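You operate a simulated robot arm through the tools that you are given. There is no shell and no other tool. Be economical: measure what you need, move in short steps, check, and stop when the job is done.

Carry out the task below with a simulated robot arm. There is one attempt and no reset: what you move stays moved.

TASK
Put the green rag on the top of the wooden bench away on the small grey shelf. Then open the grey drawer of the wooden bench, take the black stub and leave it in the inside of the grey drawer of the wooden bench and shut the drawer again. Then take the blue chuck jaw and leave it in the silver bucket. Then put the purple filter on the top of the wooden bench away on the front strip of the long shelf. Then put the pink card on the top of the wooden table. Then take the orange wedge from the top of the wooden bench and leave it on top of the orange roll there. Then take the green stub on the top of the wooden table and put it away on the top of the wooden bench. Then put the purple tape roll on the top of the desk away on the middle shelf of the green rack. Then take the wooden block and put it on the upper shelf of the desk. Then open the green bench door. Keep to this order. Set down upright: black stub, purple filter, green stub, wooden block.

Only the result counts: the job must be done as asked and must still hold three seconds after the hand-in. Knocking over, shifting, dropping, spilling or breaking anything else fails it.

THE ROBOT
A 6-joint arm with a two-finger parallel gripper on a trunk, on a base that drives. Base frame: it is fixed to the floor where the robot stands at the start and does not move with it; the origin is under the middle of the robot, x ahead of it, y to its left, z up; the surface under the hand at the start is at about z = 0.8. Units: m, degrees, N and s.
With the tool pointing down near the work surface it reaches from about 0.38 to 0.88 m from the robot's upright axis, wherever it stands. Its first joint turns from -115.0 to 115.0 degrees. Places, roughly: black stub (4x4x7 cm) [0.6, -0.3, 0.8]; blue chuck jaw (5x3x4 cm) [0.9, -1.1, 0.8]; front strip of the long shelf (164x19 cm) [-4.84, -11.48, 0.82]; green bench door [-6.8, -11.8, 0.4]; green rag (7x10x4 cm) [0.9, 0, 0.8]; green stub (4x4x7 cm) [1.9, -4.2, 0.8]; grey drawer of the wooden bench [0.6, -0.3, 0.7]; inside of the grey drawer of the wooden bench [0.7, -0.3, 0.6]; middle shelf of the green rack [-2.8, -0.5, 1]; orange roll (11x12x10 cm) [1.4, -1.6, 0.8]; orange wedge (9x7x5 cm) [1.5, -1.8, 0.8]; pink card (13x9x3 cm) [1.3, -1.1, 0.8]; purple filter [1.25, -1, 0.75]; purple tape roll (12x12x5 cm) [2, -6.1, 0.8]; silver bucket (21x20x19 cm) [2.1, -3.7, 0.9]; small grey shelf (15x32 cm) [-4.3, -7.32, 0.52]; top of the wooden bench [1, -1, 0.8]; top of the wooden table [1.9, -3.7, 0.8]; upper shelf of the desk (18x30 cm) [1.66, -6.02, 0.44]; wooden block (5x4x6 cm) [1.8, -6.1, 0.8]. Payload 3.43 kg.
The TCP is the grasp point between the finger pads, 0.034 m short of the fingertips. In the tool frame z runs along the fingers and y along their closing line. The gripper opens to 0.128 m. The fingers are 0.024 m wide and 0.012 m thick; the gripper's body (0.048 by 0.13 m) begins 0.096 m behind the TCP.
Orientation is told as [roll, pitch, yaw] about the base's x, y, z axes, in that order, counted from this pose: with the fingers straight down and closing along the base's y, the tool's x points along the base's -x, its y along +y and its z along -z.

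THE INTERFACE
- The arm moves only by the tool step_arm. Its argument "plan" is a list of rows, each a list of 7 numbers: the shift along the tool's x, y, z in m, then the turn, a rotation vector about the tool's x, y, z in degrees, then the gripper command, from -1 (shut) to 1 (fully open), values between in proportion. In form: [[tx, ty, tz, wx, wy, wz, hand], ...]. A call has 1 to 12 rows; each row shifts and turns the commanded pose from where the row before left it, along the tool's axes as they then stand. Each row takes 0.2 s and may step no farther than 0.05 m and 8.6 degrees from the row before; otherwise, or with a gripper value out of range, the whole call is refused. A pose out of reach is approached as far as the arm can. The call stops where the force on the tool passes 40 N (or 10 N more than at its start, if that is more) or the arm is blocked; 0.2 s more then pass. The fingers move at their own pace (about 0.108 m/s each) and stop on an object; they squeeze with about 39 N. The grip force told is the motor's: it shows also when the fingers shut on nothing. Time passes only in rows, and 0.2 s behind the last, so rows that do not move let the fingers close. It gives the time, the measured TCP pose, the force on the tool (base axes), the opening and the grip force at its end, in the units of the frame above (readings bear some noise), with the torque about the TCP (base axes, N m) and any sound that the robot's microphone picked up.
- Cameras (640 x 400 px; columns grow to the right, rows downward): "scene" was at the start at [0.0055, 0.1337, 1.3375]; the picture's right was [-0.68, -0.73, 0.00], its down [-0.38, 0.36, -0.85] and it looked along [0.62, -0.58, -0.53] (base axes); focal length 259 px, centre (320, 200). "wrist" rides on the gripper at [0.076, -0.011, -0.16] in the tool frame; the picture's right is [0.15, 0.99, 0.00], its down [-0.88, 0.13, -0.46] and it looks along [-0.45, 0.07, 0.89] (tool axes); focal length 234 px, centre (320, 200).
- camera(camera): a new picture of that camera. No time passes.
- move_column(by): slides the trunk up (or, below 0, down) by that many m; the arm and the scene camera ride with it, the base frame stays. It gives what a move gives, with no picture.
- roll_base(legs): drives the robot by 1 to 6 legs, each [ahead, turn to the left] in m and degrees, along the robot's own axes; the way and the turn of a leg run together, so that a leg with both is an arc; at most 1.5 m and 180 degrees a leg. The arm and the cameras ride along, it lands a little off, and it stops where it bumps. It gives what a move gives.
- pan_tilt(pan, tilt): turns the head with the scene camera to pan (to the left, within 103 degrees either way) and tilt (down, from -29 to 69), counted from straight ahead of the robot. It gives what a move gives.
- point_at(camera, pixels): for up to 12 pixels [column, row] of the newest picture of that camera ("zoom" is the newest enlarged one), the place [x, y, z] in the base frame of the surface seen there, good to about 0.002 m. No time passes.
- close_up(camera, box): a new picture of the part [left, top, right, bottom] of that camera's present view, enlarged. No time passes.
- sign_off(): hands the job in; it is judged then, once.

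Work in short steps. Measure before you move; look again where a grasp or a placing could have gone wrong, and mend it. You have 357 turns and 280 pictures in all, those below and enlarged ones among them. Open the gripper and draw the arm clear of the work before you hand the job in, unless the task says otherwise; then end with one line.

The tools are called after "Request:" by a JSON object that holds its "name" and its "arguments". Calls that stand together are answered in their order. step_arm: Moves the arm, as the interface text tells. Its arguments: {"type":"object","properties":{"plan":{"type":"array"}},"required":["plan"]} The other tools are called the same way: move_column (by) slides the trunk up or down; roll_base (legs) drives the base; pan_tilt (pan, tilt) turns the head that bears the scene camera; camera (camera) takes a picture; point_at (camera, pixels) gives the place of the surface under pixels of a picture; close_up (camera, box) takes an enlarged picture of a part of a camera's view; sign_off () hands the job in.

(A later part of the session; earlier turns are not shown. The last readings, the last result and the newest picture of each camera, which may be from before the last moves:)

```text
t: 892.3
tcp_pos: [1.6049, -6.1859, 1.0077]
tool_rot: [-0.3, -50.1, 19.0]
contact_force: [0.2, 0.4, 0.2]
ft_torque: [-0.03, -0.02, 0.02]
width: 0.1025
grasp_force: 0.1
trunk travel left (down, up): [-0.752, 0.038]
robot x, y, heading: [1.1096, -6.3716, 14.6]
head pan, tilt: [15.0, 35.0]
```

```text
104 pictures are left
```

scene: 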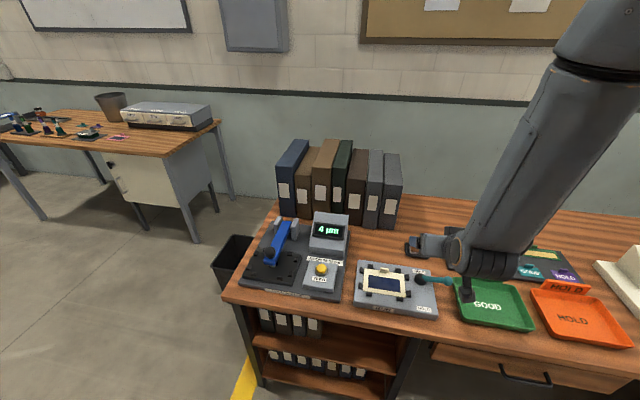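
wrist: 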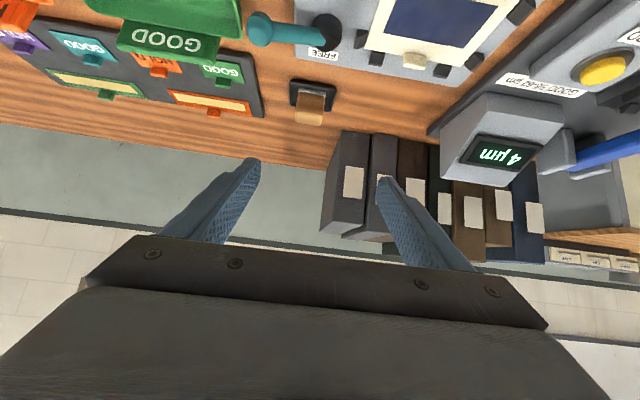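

Zoom on the block from the wrist camera.

Request:
{"name": "close_up", "arguments": {"camera": "wrist", "box": [240, 50, 400, 150]}}

Request:
{"name": "point_at", "arguments": {"camera": "zoom", "pixels": [[235, 170], [330, 175], [225, 270], [325, 285], [275, 220], [280, 285], [215, 130], [360, 150], [250, 180], [320, 200], [235, 275]]}}

```text
4.00 times, centred on (320, 100) of wrist
```

zoom: 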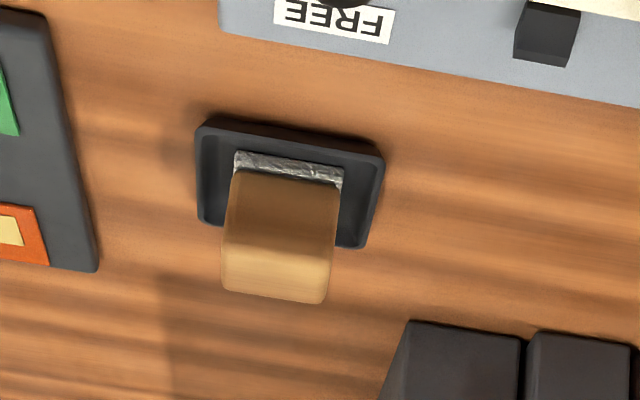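

```text
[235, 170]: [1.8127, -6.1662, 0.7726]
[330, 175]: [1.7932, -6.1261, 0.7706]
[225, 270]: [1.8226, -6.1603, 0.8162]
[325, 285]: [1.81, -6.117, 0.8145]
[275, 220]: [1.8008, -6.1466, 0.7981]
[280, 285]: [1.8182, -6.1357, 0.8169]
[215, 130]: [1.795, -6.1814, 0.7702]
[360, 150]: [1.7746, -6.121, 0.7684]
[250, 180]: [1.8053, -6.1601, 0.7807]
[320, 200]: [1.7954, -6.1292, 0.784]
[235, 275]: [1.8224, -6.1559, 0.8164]
```

Block centre ≈(1.822,-6.138), top 0.816. Move forward above it at height.

Request:
{"name": "step_arm", "arguments": {"plan": [[-0.0284, -0.005, 0.0338, 0, 0, 0, 0.3], [-0.0284, -0.005, 0.0338, 0, 0, 0, 0.3], [-0.0284, -0.005, 0.0338, 0, 0, 0, 0.3], [-0.0284, -0.005, 0.0338, 0, 0, 0, 0.3], [-0.0284, -0.005, 0.0338, 0, 0, 0, 0.3], [0.0309, 0, 0.0259, 0, 0, 0, 0.3], [0.0309, 0, 0.0259, 0, 0, 0, 0.3], [0.0309, 0, 0.0259, 0, 0, 0, 0.3]]}}

Request:
{"name": "camera", "arguments": {"camera": "wrist"}}

Request:
{"name": "close_up", "arguments": {"camera": "scene", "box": [330, 160, 530, 340]}}

```text
t: 894.1
tcp_pos: [1.8213, -6.1381, 0.8865]
tool_rot: [-0.4, -50.1, 19.0]
contact_force: [-0.6, 0.3, -0.4]
ft_torque: [0.0, 0.03, 0.0]
width: 0.0833
grasp_force: 0.0
trunk travel left (down, up): [-0.752, 0.038]
robot x, y, heading: [1.1074, -6.3655, 14.3]
head pan, tilt: [15.0, 35.0]
```

```text
102 pictures are left
```

wrist: 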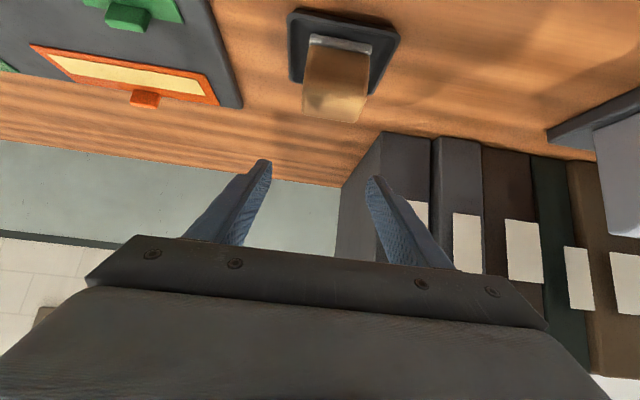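

```text
2.22 times, centred on (430, 250) of scene
```

zoom: 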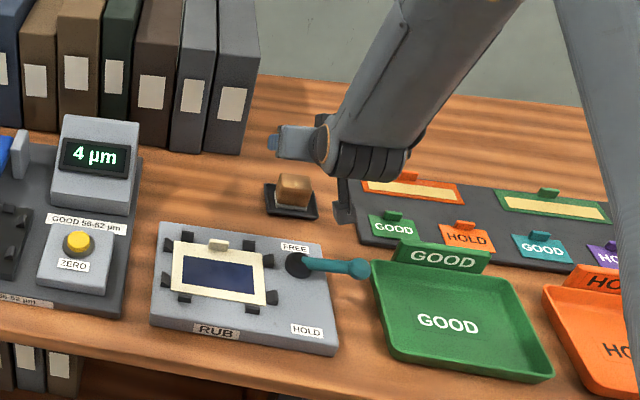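

Check heights of objects below the wrist camera (lever at zoom (320,265)).

Request:
{"name": "point_at", "arguments": {"camera": "zoom", "pixels": [[355, 268], [320, 263], [298, 263], [405, 180], [345, 205], [390, 225], [430, 255], [340, 190], [292, 185]]}}

Request:
{"name": "point_at", "arguments": {"camera": "wrist", "pixels": [[305, 105], [360, 112], [310, 40], [368, 50], [335, 70], [335, 115]]}}

```text
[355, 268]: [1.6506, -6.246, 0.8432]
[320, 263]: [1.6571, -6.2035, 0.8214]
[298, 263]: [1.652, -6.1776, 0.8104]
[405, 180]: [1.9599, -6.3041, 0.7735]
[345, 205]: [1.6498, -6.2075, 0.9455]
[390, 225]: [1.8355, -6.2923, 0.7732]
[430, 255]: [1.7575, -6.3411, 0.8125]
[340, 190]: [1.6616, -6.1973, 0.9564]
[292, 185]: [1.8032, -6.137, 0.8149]
```

```text
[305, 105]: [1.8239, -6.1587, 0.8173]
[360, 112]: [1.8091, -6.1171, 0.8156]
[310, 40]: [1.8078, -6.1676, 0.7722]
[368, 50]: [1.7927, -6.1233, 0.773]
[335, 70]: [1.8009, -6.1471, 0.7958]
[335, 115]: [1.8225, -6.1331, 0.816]
```

The lever knob (z 0.843) is near the wrist camera's path. I reduce the tilt to 45° for margin, then descend to 0.81.

Request:
{"name": "step_arm", "arguments": {"plan": [[0, 0, 0, 0, 5, 0, 0.2], [0.0269, 0.001, 0.0269, 0, 0, 0, 0.2], [0.0134, 0, 0.0134, 0, 0, 0, 0.2], [0, 0, 0, 0, 0, 0, 0.2]]}}

Request:
{"name": "camera", "arguments": {"camera": "wrist"}}

Request:
{"name": "close_up", "arguments": {"camera": "scene", "box": [380, 200, 500, 320]}}

```text
t: 895.1
tcp_pos: [1.8211, -6.1386, 0.83]
tool_rot: [-0.4, -45.0, 18.9]
contact_force: [-0.3, 0.4, -0.1]
ft_torque: [0.01, 0.0, 0.02]
width: 0.0769
grasp_force: 0.1
trunk travel left (down, up): [-0.752, 0.038]
robot x, y, heading: [1.1054, -6.3644, 14.4]
head pan, tilt: [15.0, 35.0]
```

```text
100 pictures are left
```

wrist: 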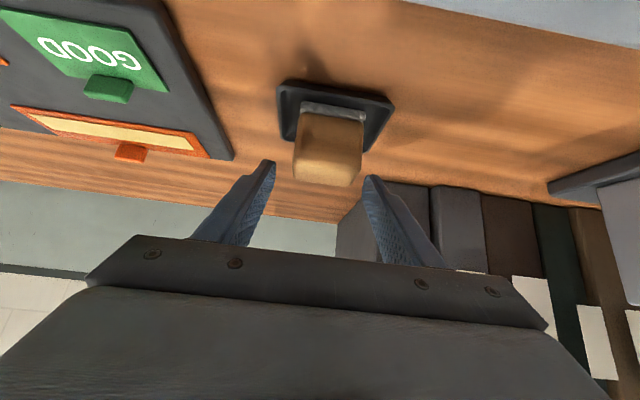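

```text
3.33 times, centred on (440, 260) of scene
```

zoom: 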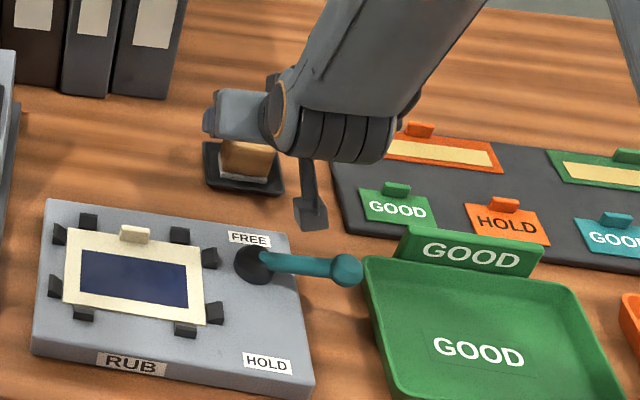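

Request:
{"name": "point_at", "arguments": {"camera": "zoom", "pixels": [[312, 215], [300, 222], [322, 225], [345, 270], [300, 262], [312, 200]]}}

```text
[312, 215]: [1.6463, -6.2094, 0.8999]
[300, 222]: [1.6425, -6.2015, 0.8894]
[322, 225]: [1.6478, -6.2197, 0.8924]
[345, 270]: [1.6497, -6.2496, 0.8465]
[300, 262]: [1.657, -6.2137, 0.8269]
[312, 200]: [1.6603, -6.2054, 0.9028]
```

Camera bottom is ~0.886; 2 cm more is safe. Descend to 0.81, close, lift.

Request:
{"name": "step_arm", "arguments": {"plan": [[0.0141, 0, 0.0141, 0, 0, 0, 0.2], [0, 0, 0, 0, 0, 0, 0.2], [0, 0, 0, 0, 0, 0, -1], [0, 0, 0, 0, 0, 0, -1], [0, 0, 0, 0, 0, 0, -1]]}}

Request:
{"name": "camera", "arguments": {"camera": "wrist"}}

```text
t: 896.3
tcp_pos: [1.8222, -6.1395, 0.8101]
tool_rot: [-0.3, -45.0, 18.9]
contact_force: [0.5, -0.5, 1.4]
ft_torque: [-0.02, -0.02, 0.0]
width: 0.0495
grasp_force: 38.6
trunk travel left (down, up): [-0.752, 0.038]
robot x, y, heading: [1.1068, -6.3648, 14.5]
head pan, tilt: [15.0, 35.0]
```

```text
98 pictures are left
```

wrist: 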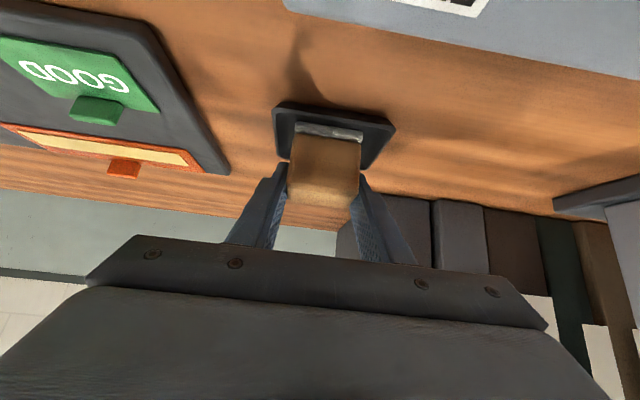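

Gripped. Lift vertically and view.

Request:
{"name": "step_arm", "arguments": {"plan": [[-0.0141, 0, -0.0141, 0, 0, 0, -1], [-0.0283, 0, -0.0283, 0, 0, 0, -1], [-0.0283, 0, -0.0283, 0, 0, 0, -1], [-0.0283, 0, -0.0283, 0, 0, 0, -1]]}}

Request:
{"name": "camera", "arguments": {"camera": "wrist"}}

Request:
{"name": "close_up", "arguments": {"camera": "scene", "box": [380, 160, 500, 280]}}

```text
t: 897.3
tcp_pos: [1.824, -6.1393, 0.9505]
tool_rot: [-0.3, -44.9, 18.8]
contact_force: [0.2, 0.0, -0.7]
ft_torque: [-0.02, 0.01, 0.0]
width: 0.0492
grasp_force: 39.0
trunk travel left (down, up): [-0.752, 0.038]
robot x, y, heading: [1.1044, -6.366, 14.3]
head pan, tilt: [15.0, 35.0]
```

```text
97 pictures are left
```

wrist: 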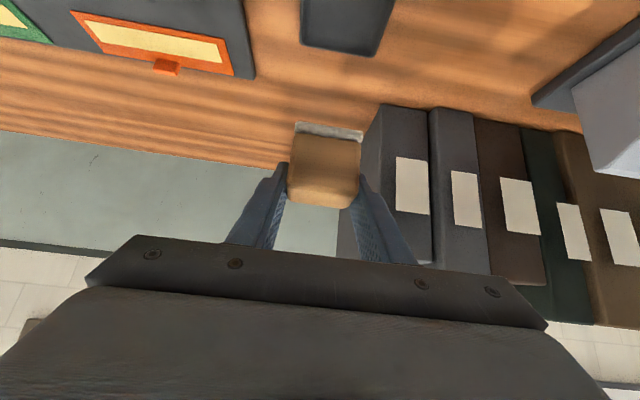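

```text
3.33 times, centred on (440, 220) of scene
```

zoom: 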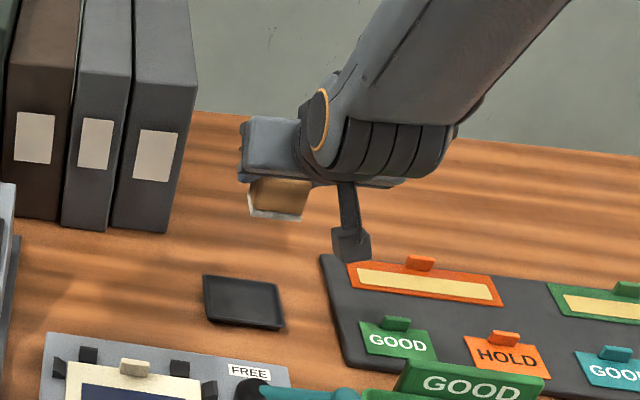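

Measure the tray floor (block's former bottom height).

Request:
{"name": "point_at", "arguments": {"camera": "zoom", "pixels": [[243, 302], [235, 295], [262, 310], [275, 215], [280, 200], [262, 210]]}}

```text
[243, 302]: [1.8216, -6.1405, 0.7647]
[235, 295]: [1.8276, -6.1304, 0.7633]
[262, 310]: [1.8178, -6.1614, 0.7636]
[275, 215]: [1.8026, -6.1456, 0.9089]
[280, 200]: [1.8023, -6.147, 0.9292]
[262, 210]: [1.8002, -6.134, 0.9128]
```

Block bottom is 0.046 below the TCP. Retract, reposition the base in front of the bookcase at about (0.83,-6.28).

Request:
{"name": "step_arm", "arguments": {"plan": [[0.0311, 0, -0.0311, 0, 0, 0, -1], [0.0311, 0, -0.0311, 0, 0, 0, -1], [0.0311, 0, -0.0311, 0, 0, 0, -1], [0.0311, 0, -0.0311, 0, 0, 0, -1], [0.0311, 0, -0.0311, 0, 0, 0, -1]]}}

Request:
{"name": "roll_base", "arguments": {"legs": [[-0.5, 0], [0, 31.4], [0.296, 0], [0, -32.8]]}}

Request:
{"name": "pan_tilt", "arguments": {"pan": 15, "tilt": 45}}

Request:
{"name": "camera", "arguments": {"camera": "scene"}}

```text
t: 898.5
tcp_pos: [1.6134, -6.2081, 0.9536]
tool_rot: [-0.4, -45.1, 18.9]
contact_force: [-0.4, -0.1, -0.5]
ft_torque: [-0.02, 0.0, 0.01]
width: 0.0493
grasp_force: 39.4
trunk travel left (down, up): [-0.752, 0.038]
robot x, y, heading: [1.103, -6.3646, 14.4]
head pan, tilt: [15.0, 35.0]
```

```text
t: 906.2
tcp_pos: [1.3398, -6.1376, 0.9523]
tool_rot: [-0.4, -45.0, 16.9]
contact_force: [0.6, 0.1, -0.2]
ft_torque: [-0.02, -0.04, -0.01]
width: 0.0492
grasp_force: 39.0
trunk travel left (down, up): [-0.752, 0.038]
robot x, y, heading: [0.827, -6.2737, 12.3]
head pan, tilt: [15.0, 35.0]
```

```text
t: 906.9
tcp_pos: [1.3398, -6.1374, 0.9528]
tool_rot: [-0.5, -45.0, 16.9]
contact_force: [0.2, 0.4, -1.3]
ft_torque: [0.02, -0.01, 0.04]
width: 0.0492
grasp_force: 39.0
trunk travel left (down, up): [-0.752, 0.038]
robot x, y, heading: [0.8289, -6.2746, 12.3]
head pan, tilt: [15.0, 45.0]
```

```text
95 pictures are left
```

scene: 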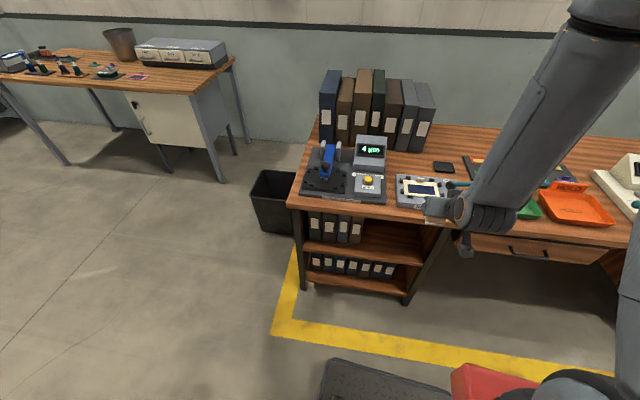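

TCP is ~15 cm in front of the shelf edge. Lower the trunk 0.452 m.

Request:
{"name": "move_column", "arguments": {"by": -0.452}}

Request:
{"name": "camera", "arguments": {"camera": "scene"}}

Request:
{"name": "camera", "arguments": {"camera": "wrist"}}

```text
refused: -0.452 is not a number from -0.4 to 0.4
```

```text
94 pictures are left
```

scene: 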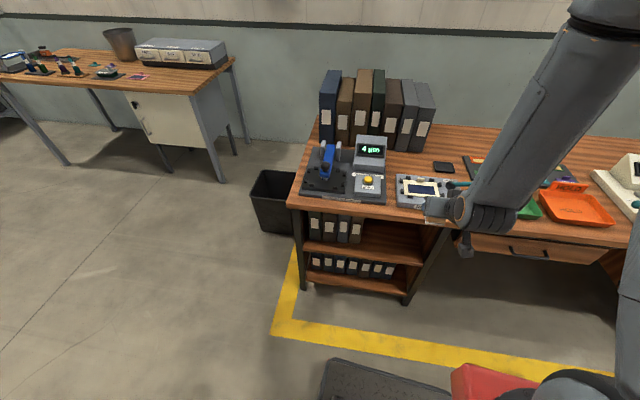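

```text
93 pictures are left
```

wrist: 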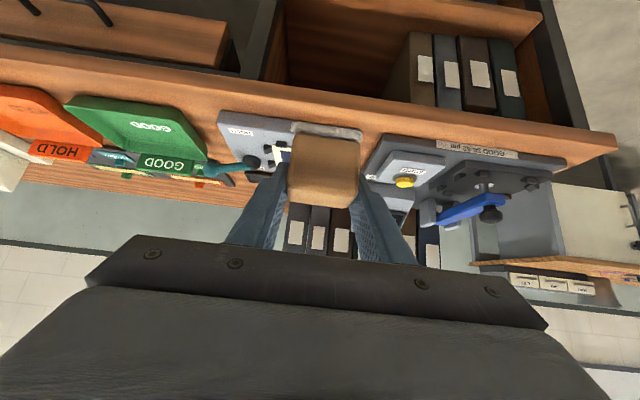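

Limit is 0.4 per call; do it in two moves.

Request:
{"name": "move_column", "arguments": {"by": -0.25}}

Request:
{"name": "move_column", "arguments": {"by": -0.2}}

Request:
{"name": "camera", "arguments": {"camera": "scene"}}

Request:
{"name": "camera", "arguments": {"camera": "wrist"}}

```text
t: 909.5
tcp_pos: [1.3688, -6.1322, 0.7023]
tool_rot: [-0.4, -44.9, 16.9]
contact_force: [-0.3, 0.3, -0.9]
ft_torque: [0.0, -0.02, 0.02]
width: 0.0494
grasp_force: 38.6
trunk travel left (down, up): [-0.502, 0.288]
robot x, y, heading: [0.8298, -6.2777, 11.9]
head pan, tilt: [15.0, 45.0]
```

```text
t: 911.7
tcp_pos: [1.4199, -6.1204, 0.5033]
tool_rot: [-0.4, -45.1, 16.9]
contact_force: [-0.5, -0.4, 0.3]
ft_torque: [-0.02, 0.0, -0.02]
width: 0.0495
grasp_force: 39.2
trunk travel left (down, up): [-0.302, 0.488]
robot x, y, heading: [0.828, -6.2755, 12.2]
head pan, tilt: [15.0, 45.0]
```

```text
92 pictures are left
```

scene: 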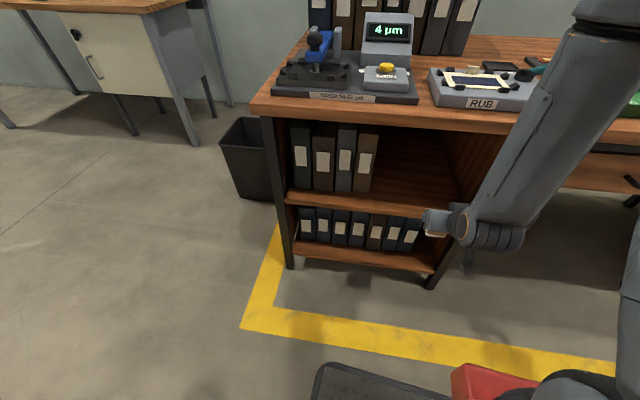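

```text
91 pictures are left
```

wrist: 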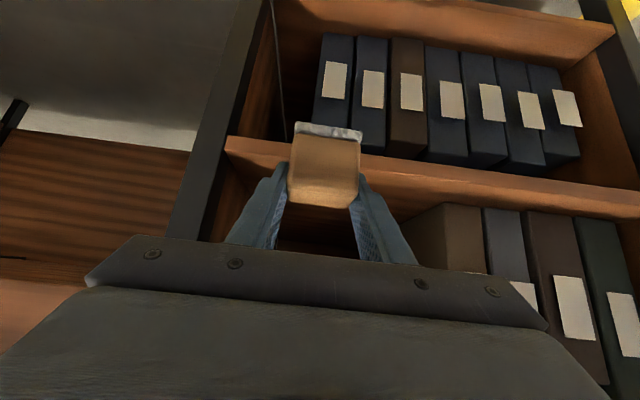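

Trunk lowering also shifted the hand forward a bit; the block bottom is at ≈0.457, just above shelf level. Shift left 3 cm, then advance half-way.

Request:
{"name": "step_arm", "arguments": {"plan": [[0, 0.03, 0, 0, 0, 0, -1], [-0.0283, 0, 0.0283, 0, 0, 0, -1], [-0.0283, 0, 0.0283, 0, 0, 0, -1], [0, 0, 0, 0, 0, 0, -1]]}}

Request:
{"name": "camera", "arguments": {"camera": "wrist"}}

Request:
{"name": "close_up", "arguments": {"camera": "scene", "box": [340, 80, 560, 260]}}

```text
t: 912.7
tcp_pos: [1.4872, -6.0695, 0.503]
tool_rot: [-0.4, -44.9, 16.9]
contact_force: [0.6, 0.2, -1.1]
ft_torque: [0.02, -0.03, 0.01]
width: 0.0495
grasp_force: 39.2
trunk travel left (down, up): [-0.302, 0.488]
robot x, y, heading: [0.8264, -6.2761, 12.0]
head pan, tilt: [15.0, 45.0]
```

```text
90 pictures are left
```

wrist: 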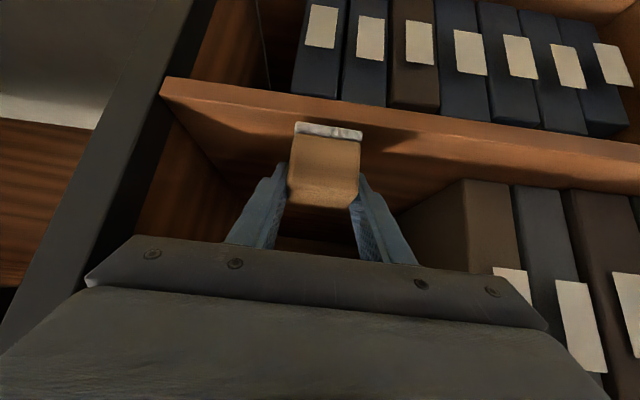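

```text
2.22 times, centred on (450, 170) of scene
```

zoom: 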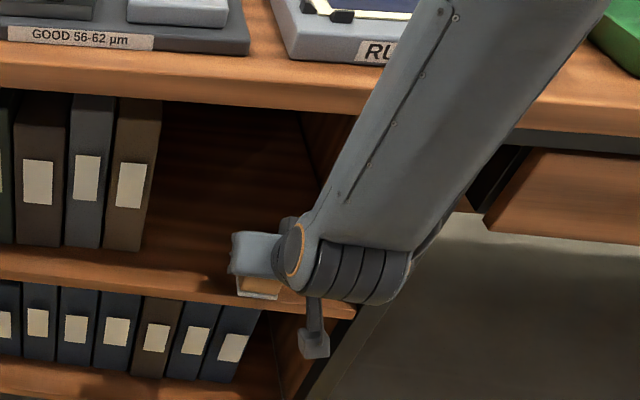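

Measure forearm vs. desk edge clearance.

Request:
{"name": "point_at", "arguments": {"camera": "zoom", "pixels": [[370, 120], [340, 170], [320, 215], [330, 90], [345, 120], [260, 250], [400, 60], [290, 240], [300, 90]]}}

Request:
{"name": "point_at", "arguments": {"camera": "wrist", "pixels": [[200, 85], [400, 130], [430, 160], [470, 190], [180, 160], [390, 170], [560, 170]]}}

```text
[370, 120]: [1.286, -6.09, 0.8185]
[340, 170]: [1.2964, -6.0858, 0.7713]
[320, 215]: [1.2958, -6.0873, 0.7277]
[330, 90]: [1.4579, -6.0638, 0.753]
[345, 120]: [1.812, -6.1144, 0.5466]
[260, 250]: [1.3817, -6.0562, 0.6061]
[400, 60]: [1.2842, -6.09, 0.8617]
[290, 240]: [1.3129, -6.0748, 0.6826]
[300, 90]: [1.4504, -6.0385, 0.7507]
```

```text
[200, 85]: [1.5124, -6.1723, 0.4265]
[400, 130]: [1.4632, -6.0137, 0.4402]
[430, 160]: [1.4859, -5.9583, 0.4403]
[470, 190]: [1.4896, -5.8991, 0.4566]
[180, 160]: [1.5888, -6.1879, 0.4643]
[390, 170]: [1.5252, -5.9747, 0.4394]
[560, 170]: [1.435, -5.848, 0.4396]
```

Clearance fine. Advance 7.5 cm more.

Request:
{"name": "step_arm", "arguments": {"plan": [[-0.0265, 0, 0.0265, 0, 0, 0, -1], [-0.0265, 0, 0.0265, 0, 0, 0, -1], [0, 0, 0, 0, 0, 0, -1]]}}

Request:
{"name": "step_arm", "arguments": {"plan": [[0.0092, 0, 0.0092, 0, 0, 0, -1], [0, 0, 0, 0, 0, 0, -1]]}}

Request:
{"name": "camera", "arguments": {"camera": "wrist"}}

```text
t: 913.5
tcp_pos: [1.5604, -6.0467, 0.5027]
tool_rot: [-0.4, -44.9, 16.8]
contact_force: [0.6, -1.2, -0.5]
ft_torque: [0.0, -0.01, -0.01]
width: 0.0496
grasp_force: 38.8
trunk travel left (down, up): [-0.302, 0.488]
robot x, y, heading: [0.8273, -6.2745, 12.1]
head pan, tilt: [15.0, 45.0]
```

```text
t: 914.1
tcp_pos: [1.5613, -6.0465, 0.4893]
tool_rot: [-0.5, -45.0, 16.9]
contact_force: [0.7, -0.2, -0.8]
ft_torque: [0.02, -0.01, -0.01]
width: 0.0492
grasp_force: 39.0
trunk travel left (down, up): [-0.302, 0.488]
robot x, y, heading: [0.8282, -6.2778, 12.1]
head pan, tilt: [15.0, 45.0]
```

```text
88 pictures are left
```

wrist: 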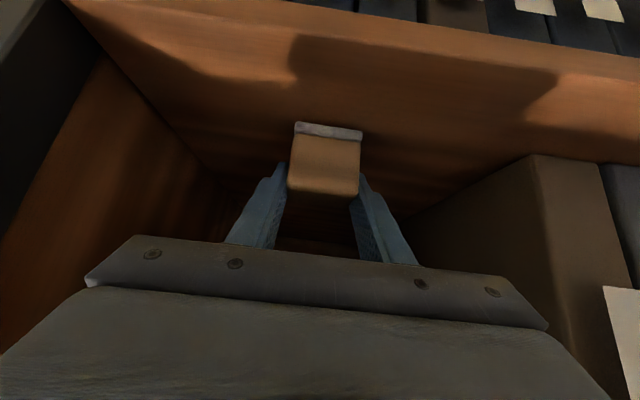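

Lower the last few millimetres with force checks.

Request:
{"name": "step_arm", "arguments": {"plan": [[0.0018, 0, 0.0018, 0, 0, 0, -1], [0, 0, 0, 0, 0, 0, -1]]}}

Request:
{"name": "step_arm", "arguments": {"plan": [[0.0012, 0, 0.0012, 0, 0, 0, -1], [0, 0, 0, 0, 0, 0, -1]]}}

```text
t: 914.7
tcp_pos: [1.562, -6.048, 0.4865]
tool_rot: [-0.4, -45.0, 16.9]
contact_force: [0.2, -0.8, -0.5]
ft_torque: [0.02, 0.03, 0.01]
width: 0.0496
grasp_force: 39.2
trunk travel left (down, up): [-0.302, 0.488]
robot x, y, heading: [0.8258, -6.2761, 12.0]
head pan, tilt: [15.0, 45.0]
```

```text
t: 915.3
tcp_pos: [1.5616, -6.0472, 0.4855]
tool_rot: [-0.4, -45.0, 16.9]
contact_force: [0.1, -0.8, 2.0]
ft_torque: [0.06, 0.05, 0.0]
width: 0.0494
grasp_force: 39.2
trunk travel left (down, up): [-0.302, 0.488]
robot x, y, heading: [0.8283, -6.2731, 12.2]
head pan, tilt: [15.0, 45.0]
```

Touching (Fz +2). Settle 0.7 mm more and open gently.

Request:
{"name": "step_arm", "arguments": {"plan": [[0.0005, 0, 0.0005, 0, 0, 0, -1], [0, 0, 0, 0, 0, 0, -0.15], [0, 0, 0, 0, 0, 0, 0], [0, 0, 0, 0, 0, 0, 0.2], [0, 0, 0, 0, 0, 0, 0.2]]}}

Request:
{"name": "camera", "arguments": {"camera": "wrist"}}

```text
t: 916.5
tcp_pos: [1.5604, -6.0464, 0.4842]
tool_rot: [-0.5, -45.0, 16.9]
contact_force: [0.5, 0.5, 0.2]
ft_torque: [0.01, -0.01, -0.02]
width: 0.0767
grasp_force: 0.1
trunk travel left (down, up): [-0.302, 0.488]
robot x, y, heading: [0.8324, -6.2772, 12.1]
head pan, tilt: [15.0, 45.0]
```

```text
87 pictures are left
```

wrist: 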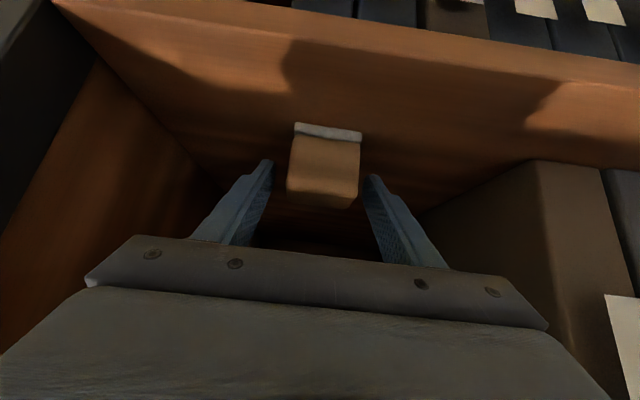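

Block stands on the shelf. Withdraw horizontally, then look.

Request:
{"name": "step_arm", "arguments": {"plan": [[0.0212, 0, -0.0212, 0, 0, 0, 0.2], [0.0283, 0, -0.0283, 0, 0, 0, 0.2], [0.0283, 0, -0.0283, 0, 0, 0, 0.2], [0.0283, 0, -0.0283, 0, 0, 0, 0.2]]}}

Request:
{"name": "camera", "arguments": {"camera": "wrist"}}

Request:
{"name": "close_up", "arguments": {"camera": "scene", "box": [340, 80, 560, 260]}}

```text
t: 917.5
tcp_pos: [1.4168, -6.0903, 0.4831]
tool_rot: [-0.3, -45.1, 16.9]
contact_force: [0.3, -0.1, -0.7]
ft_torque: [0.0, 0.01, 0.03]
width: 0.077
grasp_force: 0.0
trunk travel left (down, up): [-0.302, 0.488]
robot x, y, heading: [0.8297, -6.2759, 12.4]
head pan, tilt: [15.0, 45.0]
```

```text
86 pictures are left
```

wrist: 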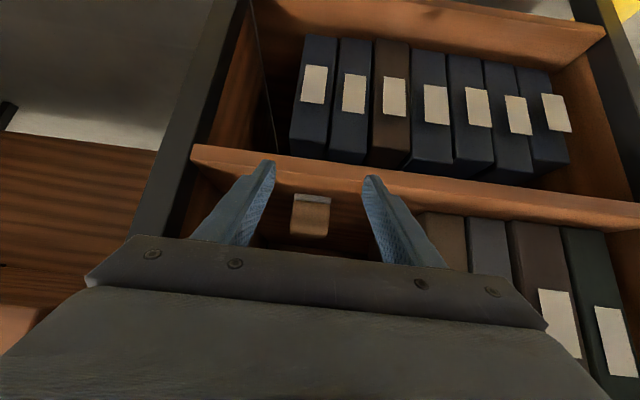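

```text
2.22 times, centred on (450, 170) of scene
```

zoom: 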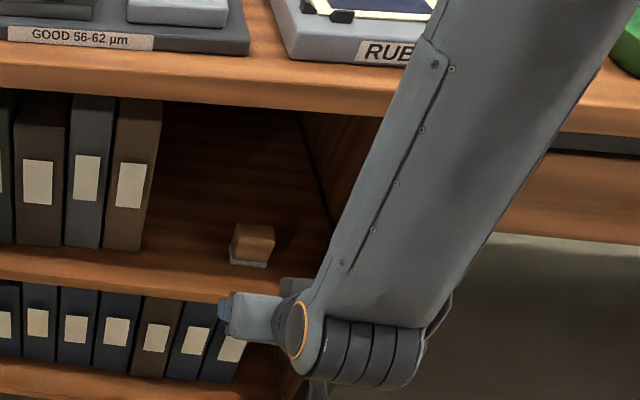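

Block is upright on the shelf. Back off, raise the trunk, and head to the green bench.

Request:
{"name": "roll_base", "arguments": {"legs": [[-0.35, 0]]}}

Request:
{"name": "move_column", "arguments": {"by": 0.4}}

Request:
{"name": "roll_base", "arguments": {"legs": [[0, -85.8], [1.335, 0], [0, -45.3], [1.32, 0], [1.32, 0]]}}

```text
t: 919.8
tcp_pos: [1.0688, -6.1664, 0.4841]
tool_rot: [-0.3, -45.1, 16.6]
contact_force: [0.4, -0.1, -0.1]
ft_torque: [-0.02, 0.02, 0.04]
width: 0.0766
grasp_force: 0.0
trunk travel left (down, up): [-0.302, 0.488]
robot x, y, heading: [0.4804, -6.3528, 11.7]
head pan, tilt: [15.0, 45.0]
```

```text
t: 923.6
tcp_pos: [1.0696, -6.1674, 0.8828]
tool_rot: [-0.5, -45.0, 16.5]
contact_force: [-0.6, -1.0, 1.0]
ft_torque: [0.03, -0.01, 0.02]
width: 0.0769
grasp_force: 0.0
trunk travel left (down, up): [-0.702, 0.088]
robot x, y, heading: [0.482, -6.3504, 11.8]
head pan, tilt: [15.0, 45.0]
```

```text
t: 942.0
tcp_pos: [-0.1254, -9.2984, 0.8826]
tool_rot: [-0.4, -45.1, -117.3]
contact_force: [-0.1, -0.6, -0.2]
ft_torque: [0.02, 0.01, -0.01]
width: 0.0767
grasp_force: 0.1
trunk travel left (down, up): [-0.702, 0.088]
robot x, y, heading: [0.1457, -8.7454, -121.9]
head pan, tilt: [15.0, 45.0]
stopped in leg 4: the robot was blocked; the commanded pose is now the measured one
```

The base bumped the console corner. I back up and take a line 10 cm further left.

Request:
{"name": "roll_base", "arguments": {"legs": [[-0.3, 0], [0, 8.7], [0.772, 0], [0, -4.6], [0.86, 0]]}}

Request:
{"name": "pan_tilt", "arguments": {"pan": 10, "tilt": 25}}

Request:
{"name": "camera", "arguments": {"camera": "scene"}}

```text
t: 953.2
tcp_pos: [-0.6263, -10.5492, 0.8826]
tool_rot: [-0.4, -44.9, -112.6]
contact_force: [0.1, -0.4, -0.7]
ft_torque: [0.02, 0.04, 0.05]
width: 0.0768
grasp_force: 0.2
trunk travel left (down, up): [-0.702, 0.088]
robot x, y, heading: [-0.3955, -9.9781, -117.1]
head pan, tilt: [15.0, 45.0]
```

```text
t: 954.0
tcp_pos: [-0.626, -10.5492, 0.8841]
tool_rot: [-0.4, -45.0, -112.5]
contact_force: [-0.4, 0.2, 0.4]
ft_torque: [0.04, -0.01, 0.02]
width: 0.0768
grasp_force: 0.2
trunk travel left (down, up): [-0.702, 0.088]
robot x, y, heading: [-0.3977, -9.9739, -117.3]
head pan, tilt: [10.0, 25.0]
```

```text
84 pictures are left
```

scene: 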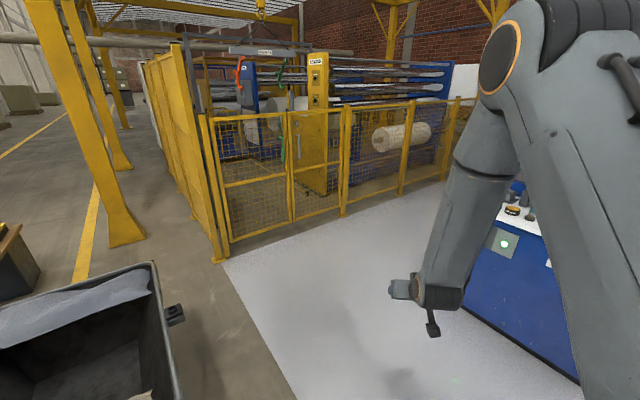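

Request:
{"name": "roll_base", "arguments": {"legs": [[0, 3.4], [0.99, 0], [0.99, 0], [0, -44], [1.08, 0], [1.08, 0]]}}

```text
t: 976.6
tcp_pos: [-3.7452, -12.8382, 0.8833]
tool_rot: [-0.4, -45.0, -155.0]
contact_force: [-1.0, 0.4, 0.4]
ft_torque: [0.02, -0.02, -0.01]
width: 0.0771
grasp_force: 0.0
trunk travel left (down, up): [-0.702, 0.088]
robot x, y, heading: [-3.1852, -12.5664, -159.6]
head pan, tilt: [10.0, 25.0]
```

Request:
{"name": "roll_base", "arguments": {"legs": [[0, 2.7], [1.104, 0], [0, -17.9], [1.0, 0], [0, -74], [1.4, 0]]}}

Request:
{"name": "pan_tilt", "arguments": {"pan": 70, "tilt": 30}}

Request:
{"name": "camera", "arguments": {"camera": "scene"}}

```text
t: 998.2
tcp_pos: [-5.979, -11.2032, 0.8826]
tool_rot: [-0.4, -45.0, 114.8]
contact_force: [-0.5, -0.2, -0.3]
ft_torque: [-0.03, 0.0, -0.03]
width: 0.0768
grasp_force: 0.1
trunk travel left (down, up): [-0.702, 0.088]
robot x, y, heading: [-5.7104, -11.7589, 110.3]
head pan, tilt: [10.0, 25.0]
```

```text
t: 999.5
tcp_pos: [-5.979, -11.2033, 0.883]
tool_rot: [-0.4, -45.0, 114.7]
contact_force: [-0.2, 0.0, 0.0]
ft_torque: [0.02, -0.01, 0.02]
width: 0.0766
grasp_force: 0.1
trunk travel left (down, up): [-0.702, 0.088]
robot x, y, heading: [-5.7118, -11.7552, 110.0]
head pan, tilt: [70.0, 30.0]
```

```text
83 pictures are left
```

scene: 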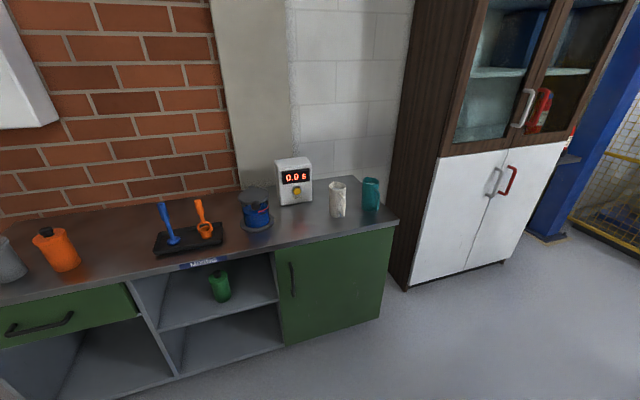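

Green door with a vertical handle at (292,280). Zoom and measure.

Request:
{"name": "close_up", "arguments": {"camera": "scene", "box": [240, 200, 410, 360]}}

Request:
{"name": "point_at", "arguments": {"camera": "scene", "pixels": [[291, 264], [293, 280], [294, 296], [298, 280], [275, 255], [285, 342], [392, 230], [380, 315], [340, 290], [330, 250], [394, 220], [278, 300]]}}

```text
2.50 times, centred on (325, 280) of scene
```

zoom: 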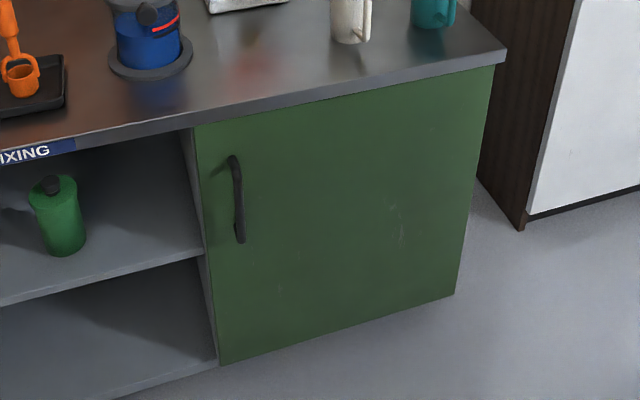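

```text
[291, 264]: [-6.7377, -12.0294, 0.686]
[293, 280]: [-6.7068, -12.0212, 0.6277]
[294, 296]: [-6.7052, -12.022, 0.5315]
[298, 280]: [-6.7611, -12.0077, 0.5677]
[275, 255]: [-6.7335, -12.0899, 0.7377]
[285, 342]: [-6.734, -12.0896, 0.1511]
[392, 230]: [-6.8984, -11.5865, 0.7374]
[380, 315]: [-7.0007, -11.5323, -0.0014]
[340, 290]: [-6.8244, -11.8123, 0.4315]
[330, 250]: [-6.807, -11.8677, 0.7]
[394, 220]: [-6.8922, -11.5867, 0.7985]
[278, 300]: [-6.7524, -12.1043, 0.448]
```

Door hinge is at its right (north) edge near (-6.90,-11.585); the vertical handle bar is at (-6.71,-12.022), z 0.53–0.69. I turn to face the bench and close in.

Request:
{"name": "roll_base", "arguments": {"legs": [[0, 83.6], [0.22, 0]]}}

Request:
{"name": "move_column", "arguments": {"by": -0.27}}

Request:
{"name": "pan_tilt", "arguments": {"pan": 0, "tilt": 40}}

Request:
{"name": "camera", "arguments": {"camera": "scene"}}

Request:
{"name": "camera", "arguments": {"camera": "wrist"}}

```text
t: 1004.8
tcp_pos: [-6.5099, -12.0245, 0.8819]
tool_rot: [-0.3, -45.0, -160.9]
contact_force: [0.4, 0.1, -0.2]
ft_torque: [-0.01, 0.01, 0.02]
width: 0.0769
grasp_force: 0.0
trunk travel left (down, up): [-0.702, 0.088]
robot x, y, heading: [-5.9275, -11.8143, -165.8]
head pan, tilt: [70.0, 30.0]
```

```text
t: 1007.5
tcp_pos: [-6.5085, -12.0227, 0.6131]
tool_rot: [-0.4, -45.0, -161.0]
contact_force: [0.1, -0.6, -0.3]
ft_torque: [-0.02, 0.02, -0.02]
width: 0.0766
grasp_force: 0.2
trunk travel left (down, up): [-0.432, 0.358]
robot x, y, heading: [-5.9281, -11.8165, -165.7]
head pan, tilt: [70.0, 30.0]
```

```text
t: 1009.0
tcp_pos: [-6.5101, -12.024, 0.6137]
tool_rot: [-0.4, -45.0, -160.9]
contact_force: [-0.4, -1.2, 0.1]
ft_torque: [-0.06, 0.0, 0.01]
width: 0.0768
grasp_force: 0.1
trunk travel left (down, up): [-0.432, 0.358]
robot x, y, heading: [-5.9295, -11.8149, -165.5]
head pan, tilt: [0.0, 40.0]
```

```text
81 pictures are left
```

scene: 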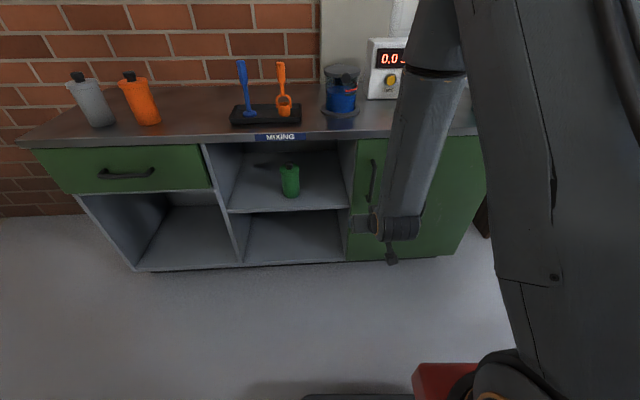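

```text
80 pictures are left
```

wrist: 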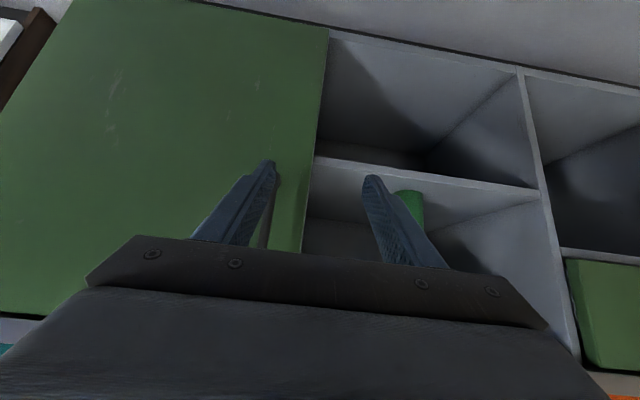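

The bar appears at wrist (264,228), a little left of centre. Measure.

Request:
{"name": "point_at", "arguments": {"camera": "wrist", "pixels": [[264, 228], [266, 215], [262, 240], [290, 150], [305, 220], [150, 150]]}}

Request:
{"name": "close_up", "arguments": {"camera": "scene", "box": [320, 120, 420, 280]}}

Request:
{"name": "point_at", "arguments": {"camera": "scene", "pixels": [[373, 165], [371, 180], [368, 198], [375, 160], [360, 170]]}}

```text
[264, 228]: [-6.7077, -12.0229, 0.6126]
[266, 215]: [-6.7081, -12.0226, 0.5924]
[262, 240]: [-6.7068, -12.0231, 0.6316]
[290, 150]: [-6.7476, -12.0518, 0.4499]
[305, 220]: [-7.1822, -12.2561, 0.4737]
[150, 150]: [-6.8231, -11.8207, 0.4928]
```

```text
2.50 times, centred on (370, 200) of scene
```

zoom: 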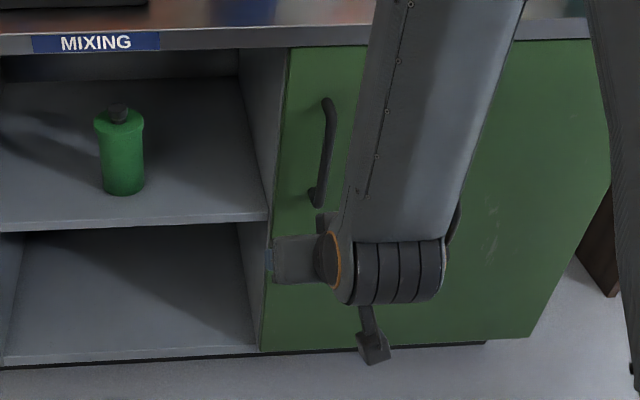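

```text
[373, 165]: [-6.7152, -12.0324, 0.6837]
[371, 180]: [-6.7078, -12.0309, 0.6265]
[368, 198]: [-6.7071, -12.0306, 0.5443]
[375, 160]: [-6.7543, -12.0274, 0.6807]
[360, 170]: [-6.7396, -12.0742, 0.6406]
```

Bar centre ≈(-6.713,-12.026). Shift 6.4 cm north, then approach.

Request:
{"name": "step_arm", "arguments": {"plan": [[0, -0.032, 0, 0, 0, 0, 0.2], [0, -0.032, 0, 0, 0, 0, 0.2], [-0.0318, 0, 0.0318, 0, 0, 0, 0.2], [-0.0318, 0, 0.0318, 0, 0, 0, 0.2], [-0.0318, 0, 0.0318, 0, 0, 0, 0.2], [0, 0, 0, 0, 0, 0, 0.2]]}}

Request:
{"name": "camera", "arguments": {"camera": "wrist"}}

```text
t: 1010.4
tcp_pos: [-6.6586, -12.0067, 0.6143]
tool_rot: [-0.4, -45.0, -160.9]
contact_force: [-0.3, 0.2, 0.3]
ft_torque: [-0.02, 0.01, 0.04]
width: 0.0768
grasp_force: 0.1
trunk travel left (down, up): [-0.432, 0.358]
robot x, y, heading: [-5.9292, -11.8179, -165.8]
head pan, tilt: [0.0, 40.0]
```

```text
78 pictures are left
```

wrist: 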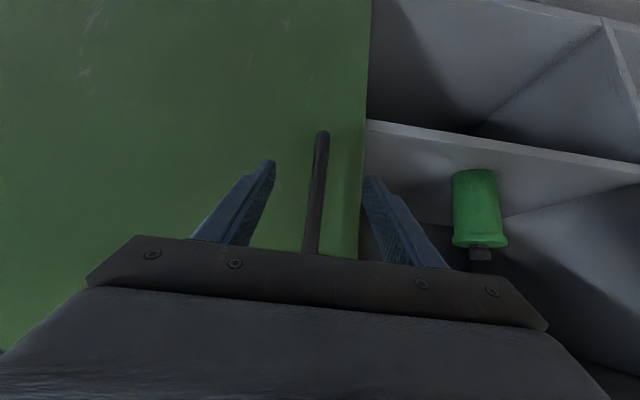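

Bar is centred. Advance 5.2 cm and close.

Request:
{"name": "step_arm", "arguments": {"plan": [[-0.0184, 0, 0.0184, 0, 0, 0, 0.2], [-0.0184, 0, 0.0184, 0, 0, 0, 0.2], [0, 0, 0, 0, 0, 0, 0.2], [0, 0, 0, 0, 0, 0, -1], [0, 0, 0, 0, 0, 0, -1], [0, 0, 0, 0, 0, 0, -1], [0, 0, 0, 0, 0, 0, -1]]}}

Request:
{"name": "camera", "arguments": {"camera": "wrist"}}

```text
t: 1012.0
tcp_pos: [-6.7066, -12.0233, 0.6138]
tool_rot: [-0.5, -45.0, -161.1]
contact_force: [-0.2, -1.8, -0.2]
ft_torque: [-0.95, -0.25, 0.0]
width: 0.0157
grasp_force: 44.8
trunk travel left (down, up): [-0.432, 0.358]
robot x, y, heading: [-5.924, -11.8188, -165.6]
head pan, tilt: [0.0, 40.0]
```

```text
77 pictures are left
```

wrist: 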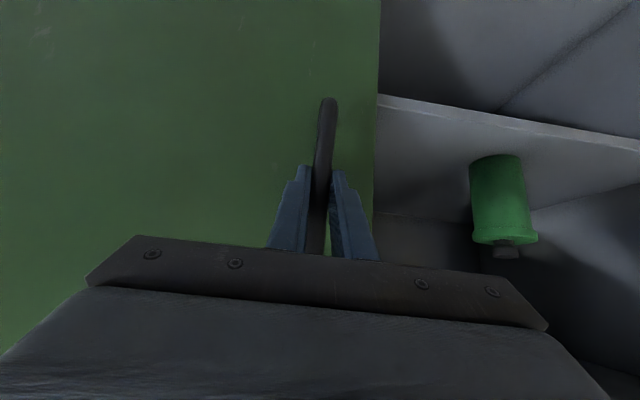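

Handle gripped. Pull along the arc about the hinge, turning the hand with the door: first 15°.

Request:
{"name": "step_arm", "arguments": {"plan": [[0.0146, -0.002, -0.0146, -1.77, 0, -1.77, -1], [0.0146, -0.002, -0.0146, -1.77, 0, -1.77, -1], [0.0146, -0.002, -0.0146, -1.77, 0, -1.77, -1], [0.0146, -0.002, -0.0146, -1.77, 0, -1.77, -1], [0.0146, -0.002, -0.0146, -1.77, 0, -1.77, -1], [0.0146, -0.002, -0.0146, -1.77, 0, -1.77, -1]]}}

Request:
{"name": "camera", "arguments": {"camera": "scene"}}

```text
t: 1013.3
tcp_pos: [-6.6097, -11.9642, 0.6131]
tool_rot: [-0.3, -44.9, -147.5]
contact_force: [-6.9, 9.8, -7.2]
ft_torque: [-0.61, -0.75, -0.07]
width: 0.0156
grasp_force: 45.2
trunk travel left (down, up): [-0.432, 0.358]
robot x, y, heading: [-5.9293, -11.8136, -165.9]
head pan, tilt: [0.0, 40.0]
stopped in row 6: the force on the tool passed its limit at 42 N (the readings are from after the stop); the commanded pose is now the measured one
```

```text
76 pictures are left
```

scene: 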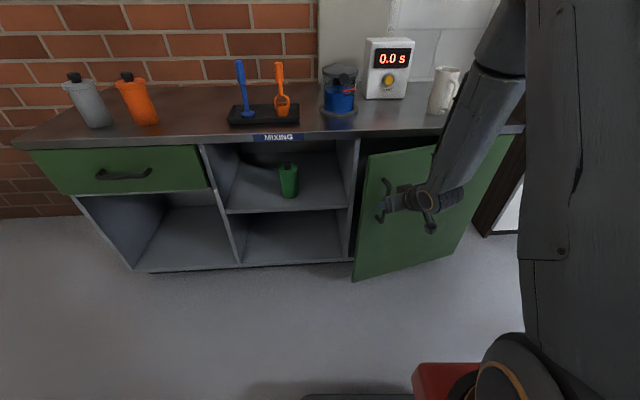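

The door is opening (~14°). Continue along a slightly corrected arc.

Request:
{"name": "step_arm", "arguments": {"plan": [[0.0148, -0.0028, -0.0148, -1.77, 0, -1.77, -1], [0.0148, -0.0028, -0.0148, -1.77, 0, -1.77, -1], [0.0148, -0.0028, -0.0148, -1.77, 0, -1.77, -1], [0.0148, -0.0028, -0.0148, -1.77, 0, -1.77, -1], [0.0148, -0.0028, -0.0148, -1.77, 0, -1.77, -1], [0.0148, -0.0028, -0.0148, -1.77, 0, -1.77, -1]]}}

```text
t: 1014.7
tcp_pos: [-6.521, -11.8728, 0.6151]
tool_rot: [-0.4, -44.8, -132.2]
contact_force: [3.3, -3.2, -17.0]
ft_torque: [-0.03, -1.1, 0.14]
width: 0.0157
grasp_force: 44.7
trunk travel left (down, up): [-0.432, 0.358]
robot x, y, heading: [-5.9279, -11.8097, -165.9]
head pan, tilt: [0.0, 40.0]
```

~29° open. Continue another 12.5°.

Request:
{"name": "step_arm", "arguments": {"plan": [[0.0148, -0.0026, -0.0148, -1.77, 0, -1.77, -1], [0.0148, -0.0026, -0.0148, -1.77, 0, -1.77, -1], [0.0148, -0.0026, -0.0148, -1.77, 0, -1.77, -1], [0.0148, -0.0026, -0.0148, -1.77, 0, -1.77, -1], [0.0148, -0.0026, -0.0148, -1.77, 0, -1.77, -1]]}}

Request:
{"name": "camera", "arguments": {"camera": "scene"}}

```text
t: 1015.9
tcp_pos: [-6.4668, -11.7821, 0.614]
tool_rot: [-0.2, -44.7, -119.9]
contact_force: [13.0, -5.5, -26.2]
ft_torque: [0.34, -0.94, -0.02]
width: 0.0158
grasp_force: 44.9
trunk travel left (down, up): [-0.432, 0.358]
robot x, y, heading: [-5.9261, -11.8173, -165.5]
head pan, tilt: [0.0, 40.0]
```

```text
75 pictures are left
```

scene: 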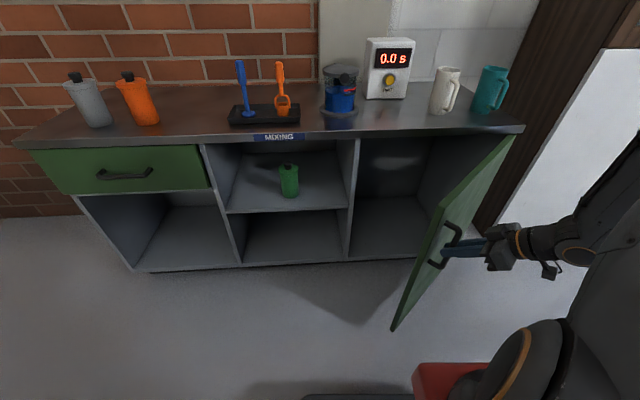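

Door ~41° open. I release the handle, back off slightly, and raise the trunk to pass over the door and push it from inside.

Request:
{"name": "step_arm", "arguments": {"plan": [[0, 0, 0, 0, 0, 0, -0.3], [0, 0, 0, 0, 0, 0, 0.1], [0, 0, 0, 0, 0, 0, 0.1], [0.0212, 0, -0.0212, 0, 0, 0, 0.1], [0.0212, 0, -0.0212, 0, 0, 0, 0.1]]}}

Request:
{"name": "camera", "arguments": {"camera": "wrist"}}

Request:
{"name": "camera", "arguments": {"camera": "scene"}}

```text
t: 1017.1
tcp_pos: [-6.4377, -11.7299, 0.6147]
tool_rot: [-0.3, -44.7, -119.9]
contact_force: [-0.9, -0.4, 0.7]
ft_torque: [-0.02, 0.04, -0.01]
width: 0.0704
grasp_force: 0.0
trunk travel left (down, up): [-0.432, 0.358]
robot x, y, heading: [-5.9293, -11.8158, -165.7]
head pan, tilt: [0.0, 40.0]
```

```text
74 pictures are left
```

wrist: 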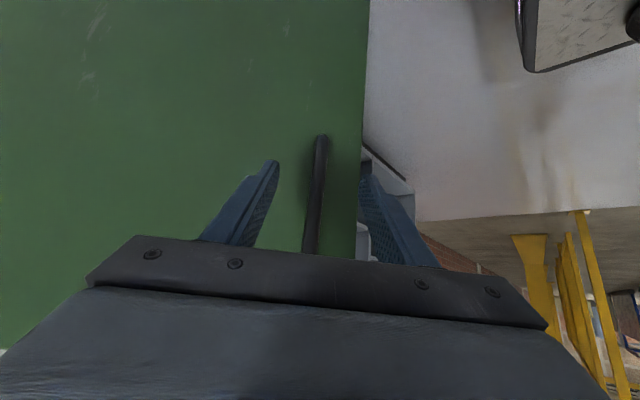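

```text
73 pictures are left
```

scene: 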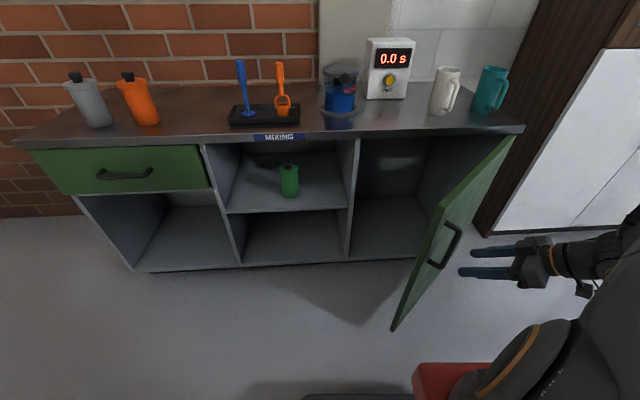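

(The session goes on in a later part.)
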